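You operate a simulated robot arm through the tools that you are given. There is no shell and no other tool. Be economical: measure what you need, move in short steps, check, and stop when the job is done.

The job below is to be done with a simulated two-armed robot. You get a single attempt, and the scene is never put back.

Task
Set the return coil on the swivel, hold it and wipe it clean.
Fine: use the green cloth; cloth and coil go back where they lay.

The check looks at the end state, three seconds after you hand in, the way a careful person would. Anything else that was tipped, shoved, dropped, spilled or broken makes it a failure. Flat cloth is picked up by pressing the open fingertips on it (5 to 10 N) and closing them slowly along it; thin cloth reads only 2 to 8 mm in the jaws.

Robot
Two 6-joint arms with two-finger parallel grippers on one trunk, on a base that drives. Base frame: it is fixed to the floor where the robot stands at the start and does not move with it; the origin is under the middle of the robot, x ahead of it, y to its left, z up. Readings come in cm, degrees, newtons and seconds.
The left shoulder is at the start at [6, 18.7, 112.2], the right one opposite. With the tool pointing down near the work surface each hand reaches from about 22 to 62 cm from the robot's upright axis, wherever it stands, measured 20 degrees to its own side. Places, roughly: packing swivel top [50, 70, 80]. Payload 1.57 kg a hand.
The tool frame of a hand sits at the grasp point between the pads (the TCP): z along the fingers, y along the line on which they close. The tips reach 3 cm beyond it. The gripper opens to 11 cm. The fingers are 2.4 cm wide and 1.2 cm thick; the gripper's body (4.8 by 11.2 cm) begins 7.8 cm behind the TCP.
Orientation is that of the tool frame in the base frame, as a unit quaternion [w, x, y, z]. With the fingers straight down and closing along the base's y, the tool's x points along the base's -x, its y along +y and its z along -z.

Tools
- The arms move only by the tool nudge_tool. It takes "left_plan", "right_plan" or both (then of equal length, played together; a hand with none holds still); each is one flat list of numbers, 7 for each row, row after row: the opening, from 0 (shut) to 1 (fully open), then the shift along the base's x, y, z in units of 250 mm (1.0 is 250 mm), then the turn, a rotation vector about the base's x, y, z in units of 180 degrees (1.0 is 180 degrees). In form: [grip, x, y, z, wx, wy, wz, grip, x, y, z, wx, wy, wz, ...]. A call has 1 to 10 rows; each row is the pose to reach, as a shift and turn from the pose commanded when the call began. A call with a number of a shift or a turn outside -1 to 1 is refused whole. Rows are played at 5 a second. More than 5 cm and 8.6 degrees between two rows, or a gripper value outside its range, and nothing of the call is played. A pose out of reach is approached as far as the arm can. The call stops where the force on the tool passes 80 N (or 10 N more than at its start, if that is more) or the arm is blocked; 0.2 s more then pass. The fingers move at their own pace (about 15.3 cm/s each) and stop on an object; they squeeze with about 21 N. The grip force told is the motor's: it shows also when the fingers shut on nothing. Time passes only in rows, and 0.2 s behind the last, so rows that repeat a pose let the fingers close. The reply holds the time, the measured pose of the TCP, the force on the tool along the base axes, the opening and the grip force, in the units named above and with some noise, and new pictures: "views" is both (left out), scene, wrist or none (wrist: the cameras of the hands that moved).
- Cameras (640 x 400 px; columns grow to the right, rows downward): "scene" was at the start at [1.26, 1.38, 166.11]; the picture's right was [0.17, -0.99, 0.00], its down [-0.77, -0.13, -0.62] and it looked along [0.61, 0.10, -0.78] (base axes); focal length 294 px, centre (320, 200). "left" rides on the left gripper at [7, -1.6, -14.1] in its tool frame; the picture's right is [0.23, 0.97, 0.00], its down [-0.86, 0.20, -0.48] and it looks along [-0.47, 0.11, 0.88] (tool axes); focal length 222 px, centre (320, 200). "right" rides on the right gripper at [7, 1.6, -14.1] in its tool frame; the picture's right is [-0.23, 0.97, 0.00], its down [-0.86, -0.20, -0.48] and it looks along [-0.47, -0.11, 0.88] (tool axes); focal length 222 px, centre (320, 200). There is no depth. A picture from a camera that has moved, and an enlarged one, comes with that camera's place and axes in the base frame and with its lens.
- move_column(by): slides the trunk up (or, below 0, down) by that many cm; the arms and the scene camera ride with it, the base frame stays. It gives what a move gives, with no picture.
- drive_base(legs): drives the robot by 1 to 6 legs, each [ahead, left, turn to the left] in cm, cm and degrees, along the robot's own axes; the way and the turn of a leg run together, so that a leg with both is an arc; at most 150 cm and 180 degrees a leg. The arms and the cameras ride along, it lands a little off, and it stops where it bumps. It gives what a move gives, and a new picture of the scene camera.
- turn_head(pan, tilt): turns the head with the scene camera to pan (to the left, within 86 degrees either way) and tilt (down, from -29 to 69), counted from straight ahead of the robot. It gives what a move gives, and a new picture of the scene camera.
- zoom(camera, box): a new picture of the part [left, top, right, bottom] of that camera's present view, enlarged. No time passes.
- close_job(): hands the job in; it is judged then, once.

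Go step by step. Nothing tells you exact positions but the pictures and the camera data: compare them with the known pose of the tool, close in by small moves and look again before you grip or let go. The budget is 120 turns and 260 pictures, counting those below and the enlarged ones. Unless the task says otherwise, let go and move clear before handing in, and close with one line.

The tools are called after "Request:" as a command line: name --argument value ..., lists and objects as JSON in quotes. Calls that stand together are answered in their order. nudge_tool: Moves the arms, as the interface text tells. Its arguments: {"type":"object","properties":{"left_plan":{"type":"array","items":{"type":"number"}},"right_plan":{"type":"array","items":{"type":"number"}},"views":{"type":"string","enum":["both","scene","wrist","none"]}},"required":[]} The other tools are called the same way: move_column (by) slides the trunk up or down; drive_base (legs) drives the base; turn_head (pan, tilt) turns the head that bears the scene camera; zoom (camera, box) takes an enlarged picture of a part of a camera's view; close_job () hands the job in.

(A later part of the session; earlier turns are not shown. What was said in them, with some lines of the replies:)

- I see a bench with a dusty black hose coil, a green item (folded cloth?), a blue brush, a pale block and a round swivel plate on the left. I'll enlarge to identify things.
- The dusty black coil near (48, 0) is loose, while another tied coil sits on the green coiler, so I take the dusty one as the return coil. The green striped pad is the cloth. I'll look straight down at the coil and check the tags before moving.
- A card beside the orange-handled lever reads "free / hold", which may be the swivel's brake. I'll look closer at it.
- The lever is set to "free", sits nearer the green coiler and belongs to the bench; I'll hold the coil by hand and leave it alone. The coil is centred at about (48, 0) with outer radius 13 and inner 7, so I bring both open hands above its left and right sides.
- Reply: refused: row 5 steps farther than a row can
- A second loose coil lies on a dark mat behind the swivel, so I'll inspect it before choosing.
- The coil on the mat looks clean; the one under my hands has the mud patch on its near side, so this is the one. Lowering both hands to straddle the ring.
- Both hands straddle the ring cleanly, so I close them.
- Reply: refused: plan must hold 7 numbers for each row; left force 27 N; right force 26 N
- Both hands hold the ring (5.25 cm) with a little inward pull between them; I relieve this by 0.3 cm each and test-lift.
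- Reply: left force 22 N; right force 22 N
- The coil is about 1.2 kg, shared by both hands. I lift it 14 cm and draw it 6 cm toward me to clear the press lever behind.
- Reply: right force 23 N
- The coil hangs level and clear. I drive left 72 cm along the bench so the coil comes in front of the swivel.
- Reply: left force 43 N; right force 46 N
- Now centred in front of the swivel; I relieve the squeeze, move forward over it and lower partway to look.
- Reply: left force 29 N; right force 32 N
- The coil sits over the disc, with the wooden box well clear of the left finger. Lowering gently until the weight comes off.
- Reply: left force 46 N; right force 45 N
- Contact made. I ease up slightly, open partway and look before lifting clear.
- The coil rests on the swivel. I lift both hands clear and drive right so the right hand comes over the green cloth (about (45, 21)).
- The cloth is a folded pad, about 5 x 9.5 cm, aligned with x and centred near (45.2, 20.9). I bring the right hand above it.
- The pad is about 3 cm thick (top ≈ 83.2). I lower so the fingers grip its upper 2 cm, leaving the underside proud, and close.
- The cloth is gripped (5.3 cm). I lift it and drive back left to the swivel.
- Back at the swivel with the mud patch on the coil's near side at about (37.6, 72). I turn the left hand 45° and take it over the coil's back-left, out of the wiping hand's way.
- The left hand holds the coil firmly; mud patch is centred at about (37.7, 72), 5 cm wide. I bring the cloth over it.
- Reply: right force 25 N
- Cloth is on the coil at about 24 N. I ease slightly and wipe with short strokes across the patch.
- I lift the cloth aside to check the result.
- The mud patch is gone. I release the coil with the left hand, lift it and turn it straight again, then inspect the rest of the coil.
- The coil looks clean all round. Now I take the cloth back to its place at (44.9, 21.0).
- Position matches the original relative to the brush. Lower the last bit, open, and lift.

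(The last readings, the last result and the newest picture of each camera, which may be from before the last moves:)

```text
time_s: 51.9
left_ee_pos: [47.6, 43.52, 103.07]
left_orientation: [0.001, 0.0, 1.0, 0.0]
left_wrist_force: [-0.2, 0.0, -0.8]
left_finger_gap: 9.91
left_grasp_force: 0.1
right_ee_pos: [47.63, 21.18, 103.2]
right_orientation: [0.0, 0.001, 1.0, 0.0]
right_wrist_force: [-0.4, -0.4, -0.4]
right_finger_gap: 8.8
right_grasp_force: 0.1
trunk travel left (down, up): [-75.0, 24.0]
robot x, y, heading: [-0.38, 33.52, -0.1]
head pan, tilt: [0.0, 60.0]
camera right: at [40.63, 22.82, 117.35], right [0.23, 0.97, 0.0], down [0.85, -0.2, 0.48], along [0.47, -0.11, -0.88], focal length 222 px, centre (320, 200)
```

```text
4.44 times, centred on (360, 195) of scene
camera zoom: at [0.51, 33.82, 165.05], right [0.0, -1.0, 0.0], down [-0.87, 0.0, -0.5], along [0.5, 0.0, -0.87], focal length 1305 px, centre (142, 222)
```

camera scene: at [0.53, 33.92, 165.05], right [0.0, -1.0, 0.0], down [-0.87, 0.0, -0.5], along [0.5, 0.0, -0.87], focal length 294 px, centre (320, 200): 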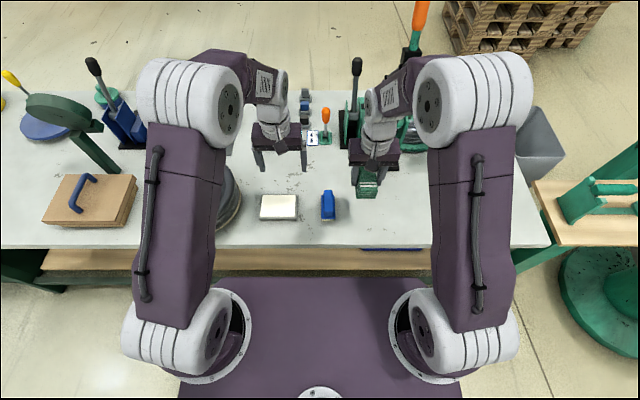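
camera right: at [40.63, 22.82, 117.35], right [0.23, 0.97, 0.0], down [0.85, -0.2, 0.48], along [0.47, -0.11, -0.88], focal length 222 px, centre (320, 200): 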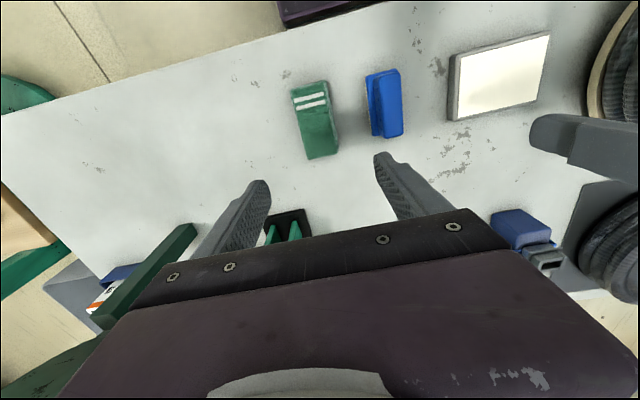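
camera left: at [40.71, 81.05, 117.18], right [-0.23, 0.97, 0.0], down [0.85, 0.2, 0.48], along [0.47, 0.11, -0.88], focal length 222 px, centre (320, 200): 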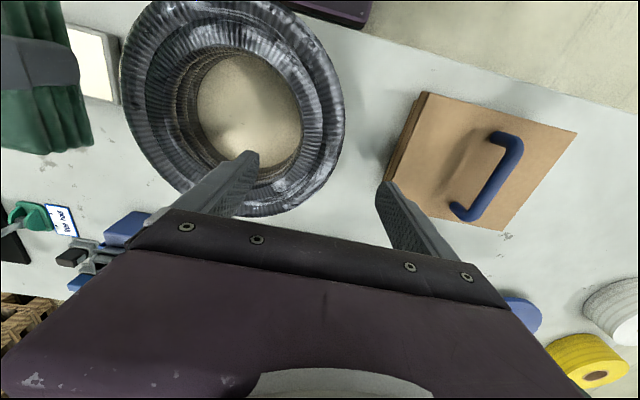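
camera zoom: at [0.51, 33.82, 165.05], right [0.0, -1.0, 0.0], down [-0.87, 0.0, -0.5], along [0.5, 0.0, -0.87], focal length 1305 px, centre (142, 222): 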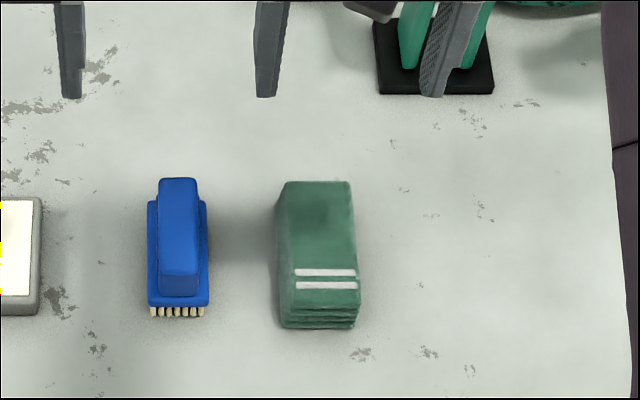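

The cloth lies back in place. I return to the coil with both hands free.

Request:
drive_base --legs '[[0, 40.2, 0]]'

Request:
zoom --camera "scene" --box '[260, 140, 380, 245]'

```text
time_s: 54.4
left_ee_pos: [47.81, 84.0, 103.15]
left_orientation: [0.0, 0.003, 1.0, -0.001]
left_wrist_force: [-0.7, 0.1, -0.1]
left_finger_gap: 9.88
left_grasp_force: 0.0
right_ee_pos: [47.73, 61.71, 103.26]
right_orientation: [0.001, 0.004, 1.0, 0.001]
right_wrist_force: [-0.2, -0.1, -0.1]
right_finger_gap: 8.8
right_grasp_force: 0.1
trunk travel left (down, up): [-75.0, 24.0]
robot x, y, heading: [-0.0, 74.79, -0.3]
head pan, tilt: [0.0, 60.0]
camera scene: at [0.69, 74.55, 165.05], right [-0.01, -1.0, 0.0], down [-0.87, 0.01, -0.5], along [0.5, 0.0, -0.87], focal length 294 px, centre (320, 200)
```

scene: 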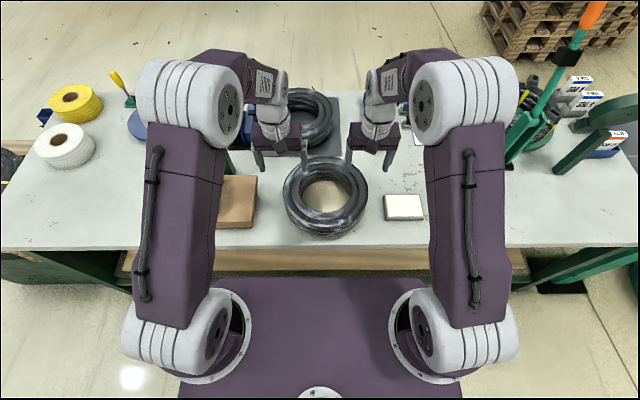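

```text
3.81 times, centred on (320, 192) of scene
camera zoom: at [0.69, 74.55, 165.05], right [-0.01, -1.0, 0.0], down [-0.87, 0.01, -0.5], along [0.5, 0.0, -0.87], focal length 1118 px, centre (320, 229)
```

zoom: 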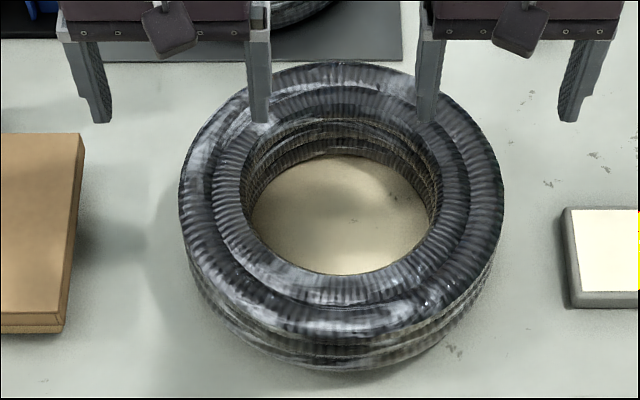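

Request:
nudge_tool --left_plan '[0.9, 0, -0.054, 0, 0, 0, 0, 0.9, 0, -0.054, -0.15, 0, 0, 0, 0.9, 0, -0.054, -0.3, 0, 0, 0, 0.9, 0, -0.054, -0.45, 0, 0, 0, 0.9, 0, -0.054, -0.55, 0, 0, 0, 0.9, 0, -0.054, -0.612, 0, 0, 0, 0.9, 0, -0.054, -0.612, 0, 0, 0]' --right_plan '[0.9, 0, 0.052, 0, 0, 0, 0, 0.9, 0, 0.052, -0.15, 0, 0, 0, 0.9, 0, 0.052, -0.3, 0, 0, 0, 0.9, 0, 0.052, -0.45, 0, 0, 0, 0.9, 0, 0.052, -0.55, 0, 0, 0, 0.9, 0, 0.052, -0.616, 0, 0, 0, 0.9, 0, 0.052, -0.616, 0, 0, 0]'

```text
time_s: 56.0
left_ee_pos: [47.9, 82.66, 87.77]
left_orientation: [0.001, 0.002, 1.0, -0.001]
left_wrist_force: [-0.5, 0.5, -0.2]
left_finger_gap: 9.9
left_grasp_force: 0.1
right_ee_pos: [47.8, 62.95, 87.59]
right_orientation: [0.0, 0.004, 1.0, 0.0]
right_wrist_force: [0.4, -0.2, 0.2]
right_finger_gap: 9.91
right_grasp_force: 0.1
trunk travel left (down, up): [-75.0, 24.0]
robot x, y, heading: [0.18, 74.41, -0.7]
head pan, tilt: [0.0, 60.0]
camera scene: at [0.64, 74.64, 165.05], right [-0.01, -1.0, 0.0], down [-0.87, 0.01, -0.5], along [0.5, 0.0, -0.87], focal length 294 px, centre (320, 200)
camera right: at [40.78, 64.75, 101.77], right [0.23, 0.97, 0.0], down [0.85, -0.21, 0.48], along [0.47, -0.11, -0.88], focal length 222 px, centre (320, 200)
camera left: at [40.94, 81.02, 101.9], right [-0.22, 0.97, 0.0], down [0.86, 0.2, 0.48], along [0.47, 0.1, -0.88], focal length 222 px, centre (320, 200)
```

scene: 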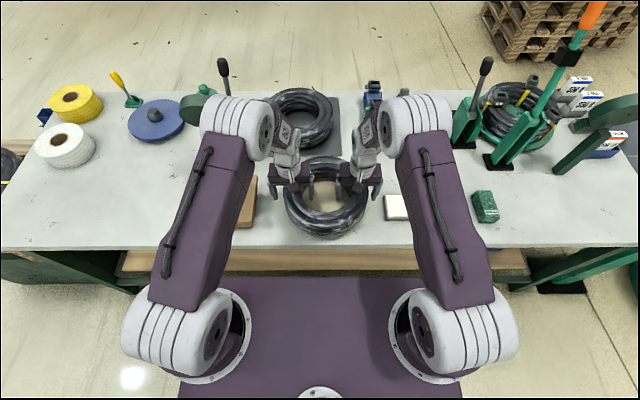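
right: 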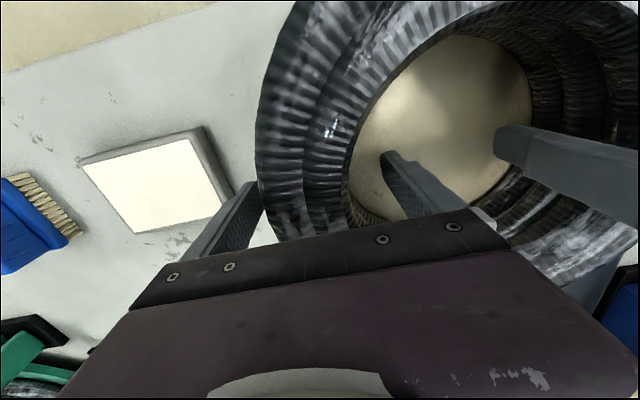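
left: 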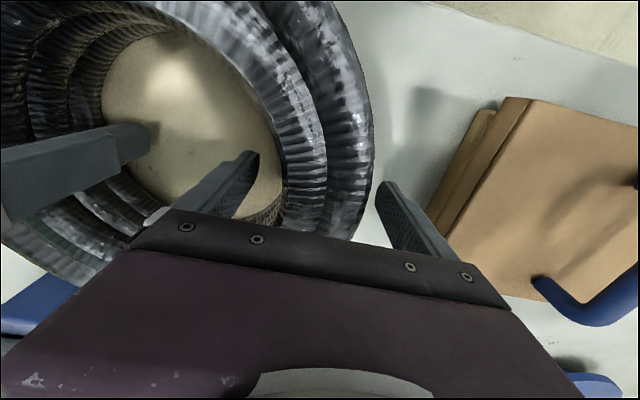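

Both hands straddle the ring again; I close and test-lift slightly.

Request:
nudge_tool --left_plan '[0.7, 0, 0, 0, 0, 0, 0, 0.55, 0, 0, 0, 0, 0, 0, 0.4, 0, 0, 0, 0, 0, 0, 0, 0, 0, 0, 0, 0, 0, 0, 0, 0, 0, 0, 0, 0]' --right_plan '[0.7, 0, 0, 0, 0, 0, 0, 0.55, 0, 0, 0, 0, 0, 0, 0.4, 0, 0, 0, 0, 0, 0, 0, 0, 0, 0, 0, 0, 0, 0, 0, 0, 0, 0, 0, 0]' --views "none"

```text
time_s: 57.2
left_ee_pos: [47.85, 82.58, 87.78]
left_orientation: [0.0, 0.003, 1.0, 0.001]
left_wrist_force: [3.3, 15.0, 0.7]
left_finger_gap: 5.26
left_grasp_force: 21.1
right_ee_pos: [47.65, 62.8, 87.65]
right_orientation: [0.0, 0.004, 1.0, 0.001]
right_wrist_force: [-3.0, -24.4, 6.3]
right_finger_gap: 5.27
right_grasp_force: 21.4
trunk travel left (down, up): [-75.0, 24.0]
robot x, y, heading: [0.47, 74.86, -0.6]
head pan, tilt: [0.0, 60.0]
```

Request:
nudge_tool --left_plan '[0, 0, 0.003, 0.06, 0, 0, 0, 0, 0, 0.003, 0.14, 0, 0, 0, 0, -0.06, 0.003, 0.22, 0, 0, 0, 0, -0.12, 0.003, 0.3, 0, 0, 0, 0, -0.18, 0.003, 0.38, 0, 0, 0, 0, -0.24, 0.003, 0.46, 0, 0, 0, 0, -0.24, 0.003, 0.46, 0, 0, 0]' --right_plan '[0, 0, -0.005, 0.06, 0, 0, 0, 0, 0, -0.005, 0.14, 0, 0, 0, 0, -0.06, -0.005, 0.22, 0, 0, 0, 0, -0.12, -0.005, 0.3, 0, 0, 0, 0, -0.18, -0.005, 0.38, 0, 0, 0, 0, -0.24, -0.005, 0.46, 0, 0, 0, 0, -0.24, -0.005, 0.46, 0, 0, 0]' --views "scene"

```text
time_s: 58.8
left_ee_pos: [41.93, 82.64, 99.26]
left_orientation: [0.001, 0.002, 1.0, -0.002]
left_wrist_force: [10.0, -29.9, -1.0]
left_finger_gap: 5.29
left_grasp_force: 20.7
right_ee_pos: [41.74, 62.93, 99.1]
right_orientation: [-0.001, 0.003, 1.0, 0.001]
right_wrist_force: [-9.1, 30.0, -11.5]
right_finger_gap: 5.34
right_grasp_force: 20.6
trunk travel left (down, up): [-75.0, 24.0]
robot x, y, heading: [0.63, 74.63, -0.5]
head pan, tilt: [0.0, 60.0]
camera scene: at [0.98, 74.64, 165.04], right [-0.01, -1.0, 0.0], down [-0.87, 0.01, -0.5], along [0.5, 0.0, -0.87], focal length 294 px, centre (320, 200)
```

scene: 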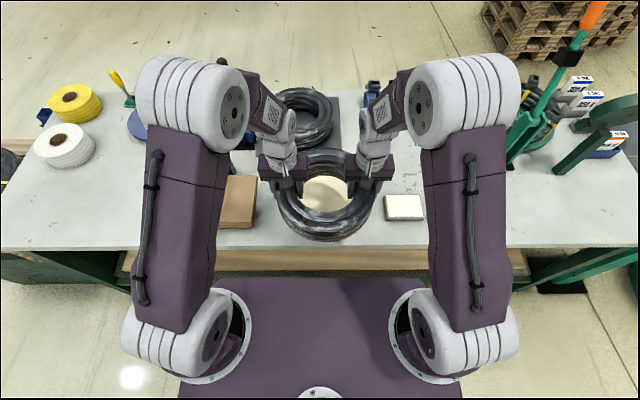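

Request:
drive_base --legs '[[0, -72.6, 0.4]]'

```text
time_s: 62.7
left_ee_pos: [41.26, 11.74, 99.21]
left_orientation: [0.0, 0.002, 1.0, -0.001]
left_wrist_force: [6.5, -41.6, -1.6]
left_finger_gap: 5.28
left_grasp_force: 20.9
right_ee_pos: [41.23, -7.91, 99.15]
right_orientation: [-0.001, 0.004, 1.0, 0.0]
right_wrist_force: [-7.3, 40.7, -11.3]
right_finger_gap: 5.33
right_grasp_force: 20.7
trunk travel left (down, up): [-75.0, 24.0]
robot x, y, heading: [-0.05, 3.59, -0.5]
head pan, tilt: [0.0, 60.0]
camera scene: at [0.32, 3.87, 165.05], right [-0.01, -1.0, 0.0], down [-0.87, 0.01, -0.5], along [0.5, 0.0, -0.87], focal length 294 px, centre (320, 200)
```

scene: 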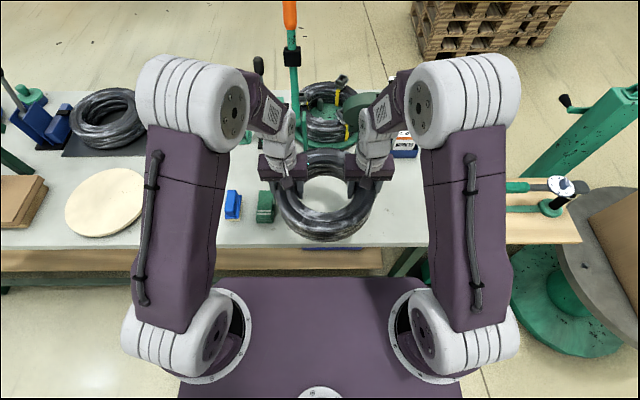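

The base landed a bit short, so I shift 1.8 cm right with the arms, go forward to x = 48 and lower to just above the bench.

Request:
nudge_tool --left_plan '[0, 0.03, -0.04, 0, 0, 0, 0, 0, 0.1, -0.077, 0, 0, 0, 0, 0, 0.18, -0.077, 0, 0, 0, 0, 0, 0.27, -0.077, -0.04, 0, 0, 0, 0, 0.27, -0.077, -0.18, 0, 0, 0, 0, 0.27, -0.077, -0.32, 0, 0, 0, 0, 0.27, -0.077, -0.44, 0, 0, 0, 0, 0.27, -0.077, -0.5, 0, 0, 0, 0, 0.27, -0.077, -0.5, 0, 0, 0]' --right_plan '[0, 0.03, -0.03, 0, 0, 0, 0, 0, 0.1, -0.065, 0, 0, 0, 0, 0, 0.18, -0.065, 0, 0, 0, 0, 0, 0.27, -0.065, -0.04, 0, 0, 0, 0, 0.27, -0.065, -0.18, 0, 0, 0, 0, 0.27, -0.065, -0.32, 0, 0, 0, 0, 0.27, -0.065, -0.44, 0, 0, 0, 0, 0.27, -0.065, -0.5, 0, 0, 0, 0, 0.27, -0.065, -0.5, 0, 0, 0]'

```text
time_s: 64.7
left_ee_pos: [47.97, 9.97, 86.67]
left_orientation: [0.0, 0.002, 1.0, -0.001]
left_wrist_force: [3.3, 42.0, -1.5]
left_finger_gap: 5.42
left_grasp_force: 20.8
right_ee_pos: [48.1, -9.71, 86.7]
right_orientation: [0.0, 0.003, 1.0, 0.001]
right_wrist_force: [-4.2, -42.0, -9.5]
right_finger_gap: 5.39
right_grasp_force: 21.1
trunk travel left (down, up): [-75.0, 24.0]
robot x, y, heading: [-0.39, 3.7, -0.4]
head pan, tilt: [0.0, 60.0]
camera scene: at [0.31, 3.8, 165.05], right [-0.01, -1.0, 0.0], down [-0.87, 0.01, -0.5], along [0.5, 0.0, -0.87], focal length 294 px, centre (320, 200)
camera right: at [41.1, -7.91, 100.79], right [0.23, 0.97, 0.0], down [0.85, -0.2, 0.48], along [0.46, -0.11, -0.88], focal length 222 px, centre (320, 200)
camera left: at [41.03, 8.4, 100.76], right [-0.22, 0.97, 0.0], down [0.86, 0.2, 0.48], along [0.47, 0.1, -0.88], focal length 222 px, centre (320, 200)
```

scene: 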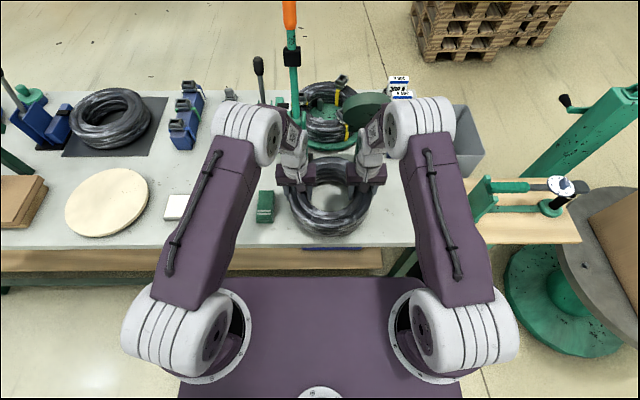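
right: 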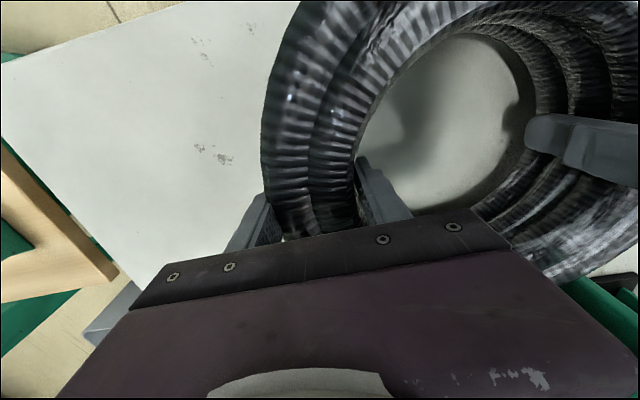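
left: 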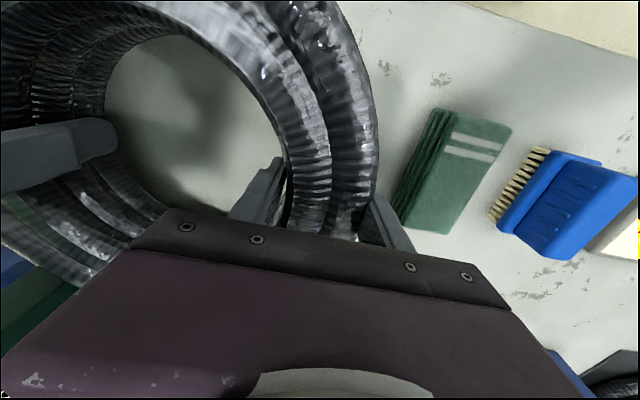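

Position matches the original to within a millimetre or so. Lowering onto the bench.

Request:
nudge_tool --left_plan '[0, 0, 0.003, -0.03, 0, 0, 0, 0, 0, 0.003, -0.055, 0, 0, 0, 0, 0, 0.003, -0.07, 0, 0, 0]' --right_plan '[0, 0, -0.003, -0.03, 0, 0, 0, 0, 0, -0.003, -0.055, 0, 0, 0, 0, 0, -0.003, -0.07, 0, 0, 0]' --views "none"

```text
time_s: 65.5
left_ee_pos: [48.1, 9.93, 84.98]
left_orientation: [0.0, 0.003, 1.0, -0.002]
left_wrist_force: [2.8, 36.0, -3.5]
left_finger_gap: 5.24
left_grasp_force: 21.3
right_ee_pos: [47.85, -9.79, 84.85]
right_orientation: [-0.001, 0.004, 1.0, 0.0]
right_wrist_force: [-3.3, -34.8, -8.5]
right_finger_gap: 5.29
right_grasp_force: 20.4
trunk travel left (down, up): [-75.0, 24.0]
robot x, y, heading: [-0.36, 3.54, -0.5]
head pan, tilt: [0.0, 60.0]
```

Not yet resting (the hands still carry 12 N), so a few millimetres more.

Request:
nudge_tool --left_plan '[0, 0, 0, -0.008, 0, 0, 0, 0, 0, 0, -0.016, 0, 0, 0]' --right_plan '[0, 0, 0, -0.008, 0, 0, 0, 0, 0, 0, -0.016, 0, 0, 0]' --views "none"

```text
time_s: 66.1
left_ee_pos: [47.95, 10.04, 84.88]
left_orientation: [0.002, 0.002, 1.0, -0.001]
left_wrist_force: [4.1, 39.1, 17.9]
left_finger_gap: 5.3
left_grasp_force: 20.9
right_ee_pos: [47.88, -9.64, 84.69]
right_orientation: [0.0, 0.004, 1.0, 0.0]
right_wrist_force: [-0.9, -38.7, -1.4]
right_finger_gap: 5.3
right_grasp_force: 20.7
trunk travel left (down, up): [-75.0, 24.0]
robot x, y, heading: [-0.34, 3.44, -0.5]
head pan, tilt: [0.0, 60.0]
```

Resting on the bench. Open and raise both hands.

Request:
nudge_tool --left_plan '[0.8, 0, 0, 0, 0, 0, 0, 0.8, 0, 0, 0, 0, 0, 0, 0.8, 0, 0, 0.14, 0, 0, 0, 0.8, 0, 0, 0.3, 0, 0, 0, 0.8, 0, 0, 0.46, 0, 0, 0, 0.8, 0, 0, 0.62, 0, 0, 0, 0.8, 0, 0.1, 0.76, 0, 0, 0, 0.8, -0.05, 0.25, 0.85, 0, 0, 0]' --right_plan '[0.8, 0, 0, 0, 0, 0, 0, 0.8, 0, 0, 0, 0, 0, 0, 0.8, 0, 0, 0.14, 0, 0, 0, 0.8, 0, 0, 0.3, 0, 0, 0, 0.8, 0, 0, 0.46, 0, 0, 0, 0.8, 0, 0, 0.62, 0, 0, 0, 0.8, 0, 0, 0.78, 0, 0, 0, 0.8, -0.06, 0, 0.9, 0, 0, 0]'

Request:
zoom --camera "scene" --box '[220, 130, 420, 255]'

```text
time_s: 67.9
left_ee_pos: [46.26, 16.48, 105.97]
left_orientation: [0.002, 0.003, 1.0, -0.002]
left_wrist_force: [-0.2, 1.1, -0.2]
left_finger_gap: 8.77
left_grasp_force: 0.1
right_ee_pos: [46.24, -9.65, 107.34]
right_orientation: [0.001, 0.005, 1.0, 0.001]
right_wrist_force: [-1.3, -0.6, 0.2]
right_finger_gap: 8.81
right_grasp_force: 0.0
trunk travel left (down, up): [-75.0, 24.0]
robot x, y, heading: [0.2, 3.73, -0.6]
head pan, tilt: [0.0, 60.0]
camera scene: at [-0.15, 4.01, 165.04], right [-0.01, -1.0, 0.0], down [-0.87, 0.01, -0.5], along [0.5, -0.01, -0.87], focal length 294 px, centre (320, 200)
camera right: at [39.32, -7.82, 121.4], right [0.23, 0.97, 0.0], down [0.85, -0.21, 0.48], along [0.47, -0.11, -0.88], focal length 222 px, centre (320, 200)
camera left: at [39.24, 14.94, 119.95], right [-0.22, 0.97, -0.01], down [0.85, 0.2, 0.48], along [0.47, 0.1, -0.88], focal length 222 px, centre (320, 200)
```

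scene: 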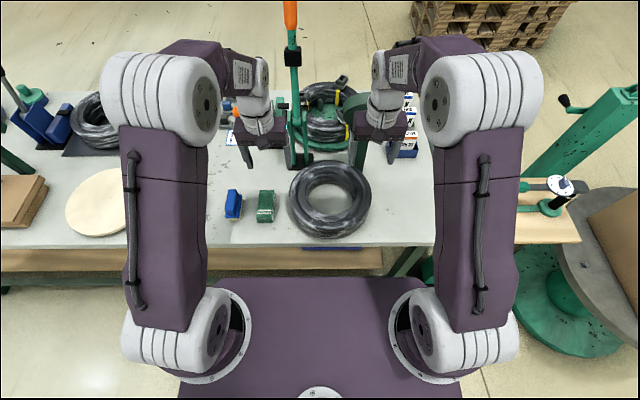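
right: 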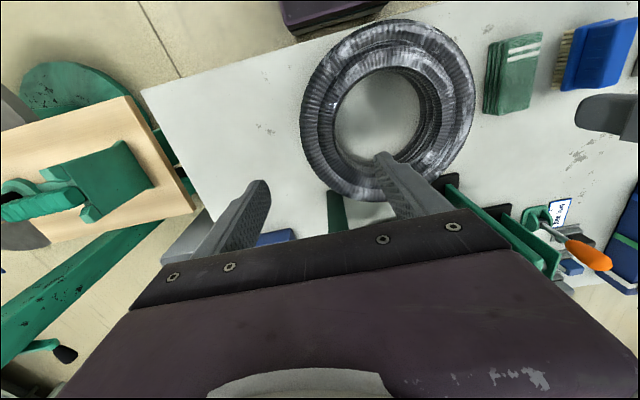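
left: 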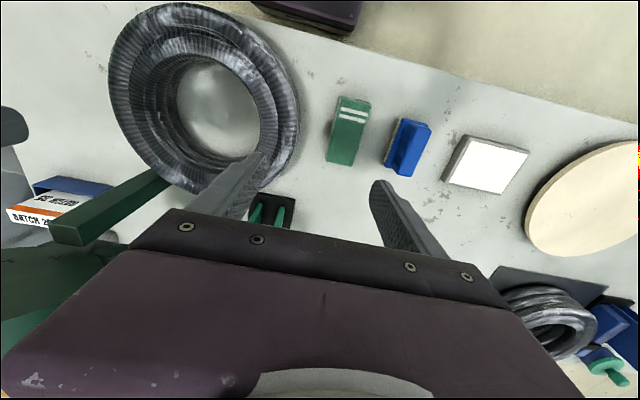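

```text
3.20 times, centred on (320, 192) of scene
camera zoom: at [-0.15, 4.01, 165.04], right [-0.01, -1.0, 0.0], down [-0.87, 0.01, -0.5], along [0.5, -0.01, -0.87], focal length 940 px, centre (320, 224)
```

zoom: 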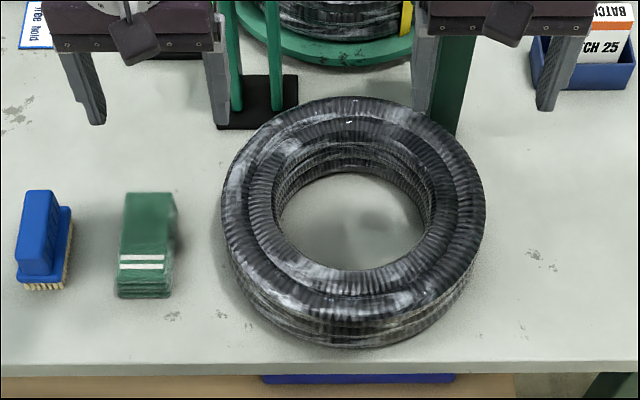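

The coil is clean and back on its spot, the cloth lies where it was beside the brush, and both hands are clear, so I hand in.

Request:
close_job

```text
The job is handed in.
```

The return coil was set on the swivel, held with the left hand and wiped clean with the green cloth. Coil and cloth are back where they lay, to within a few millimetres by the tool readings.
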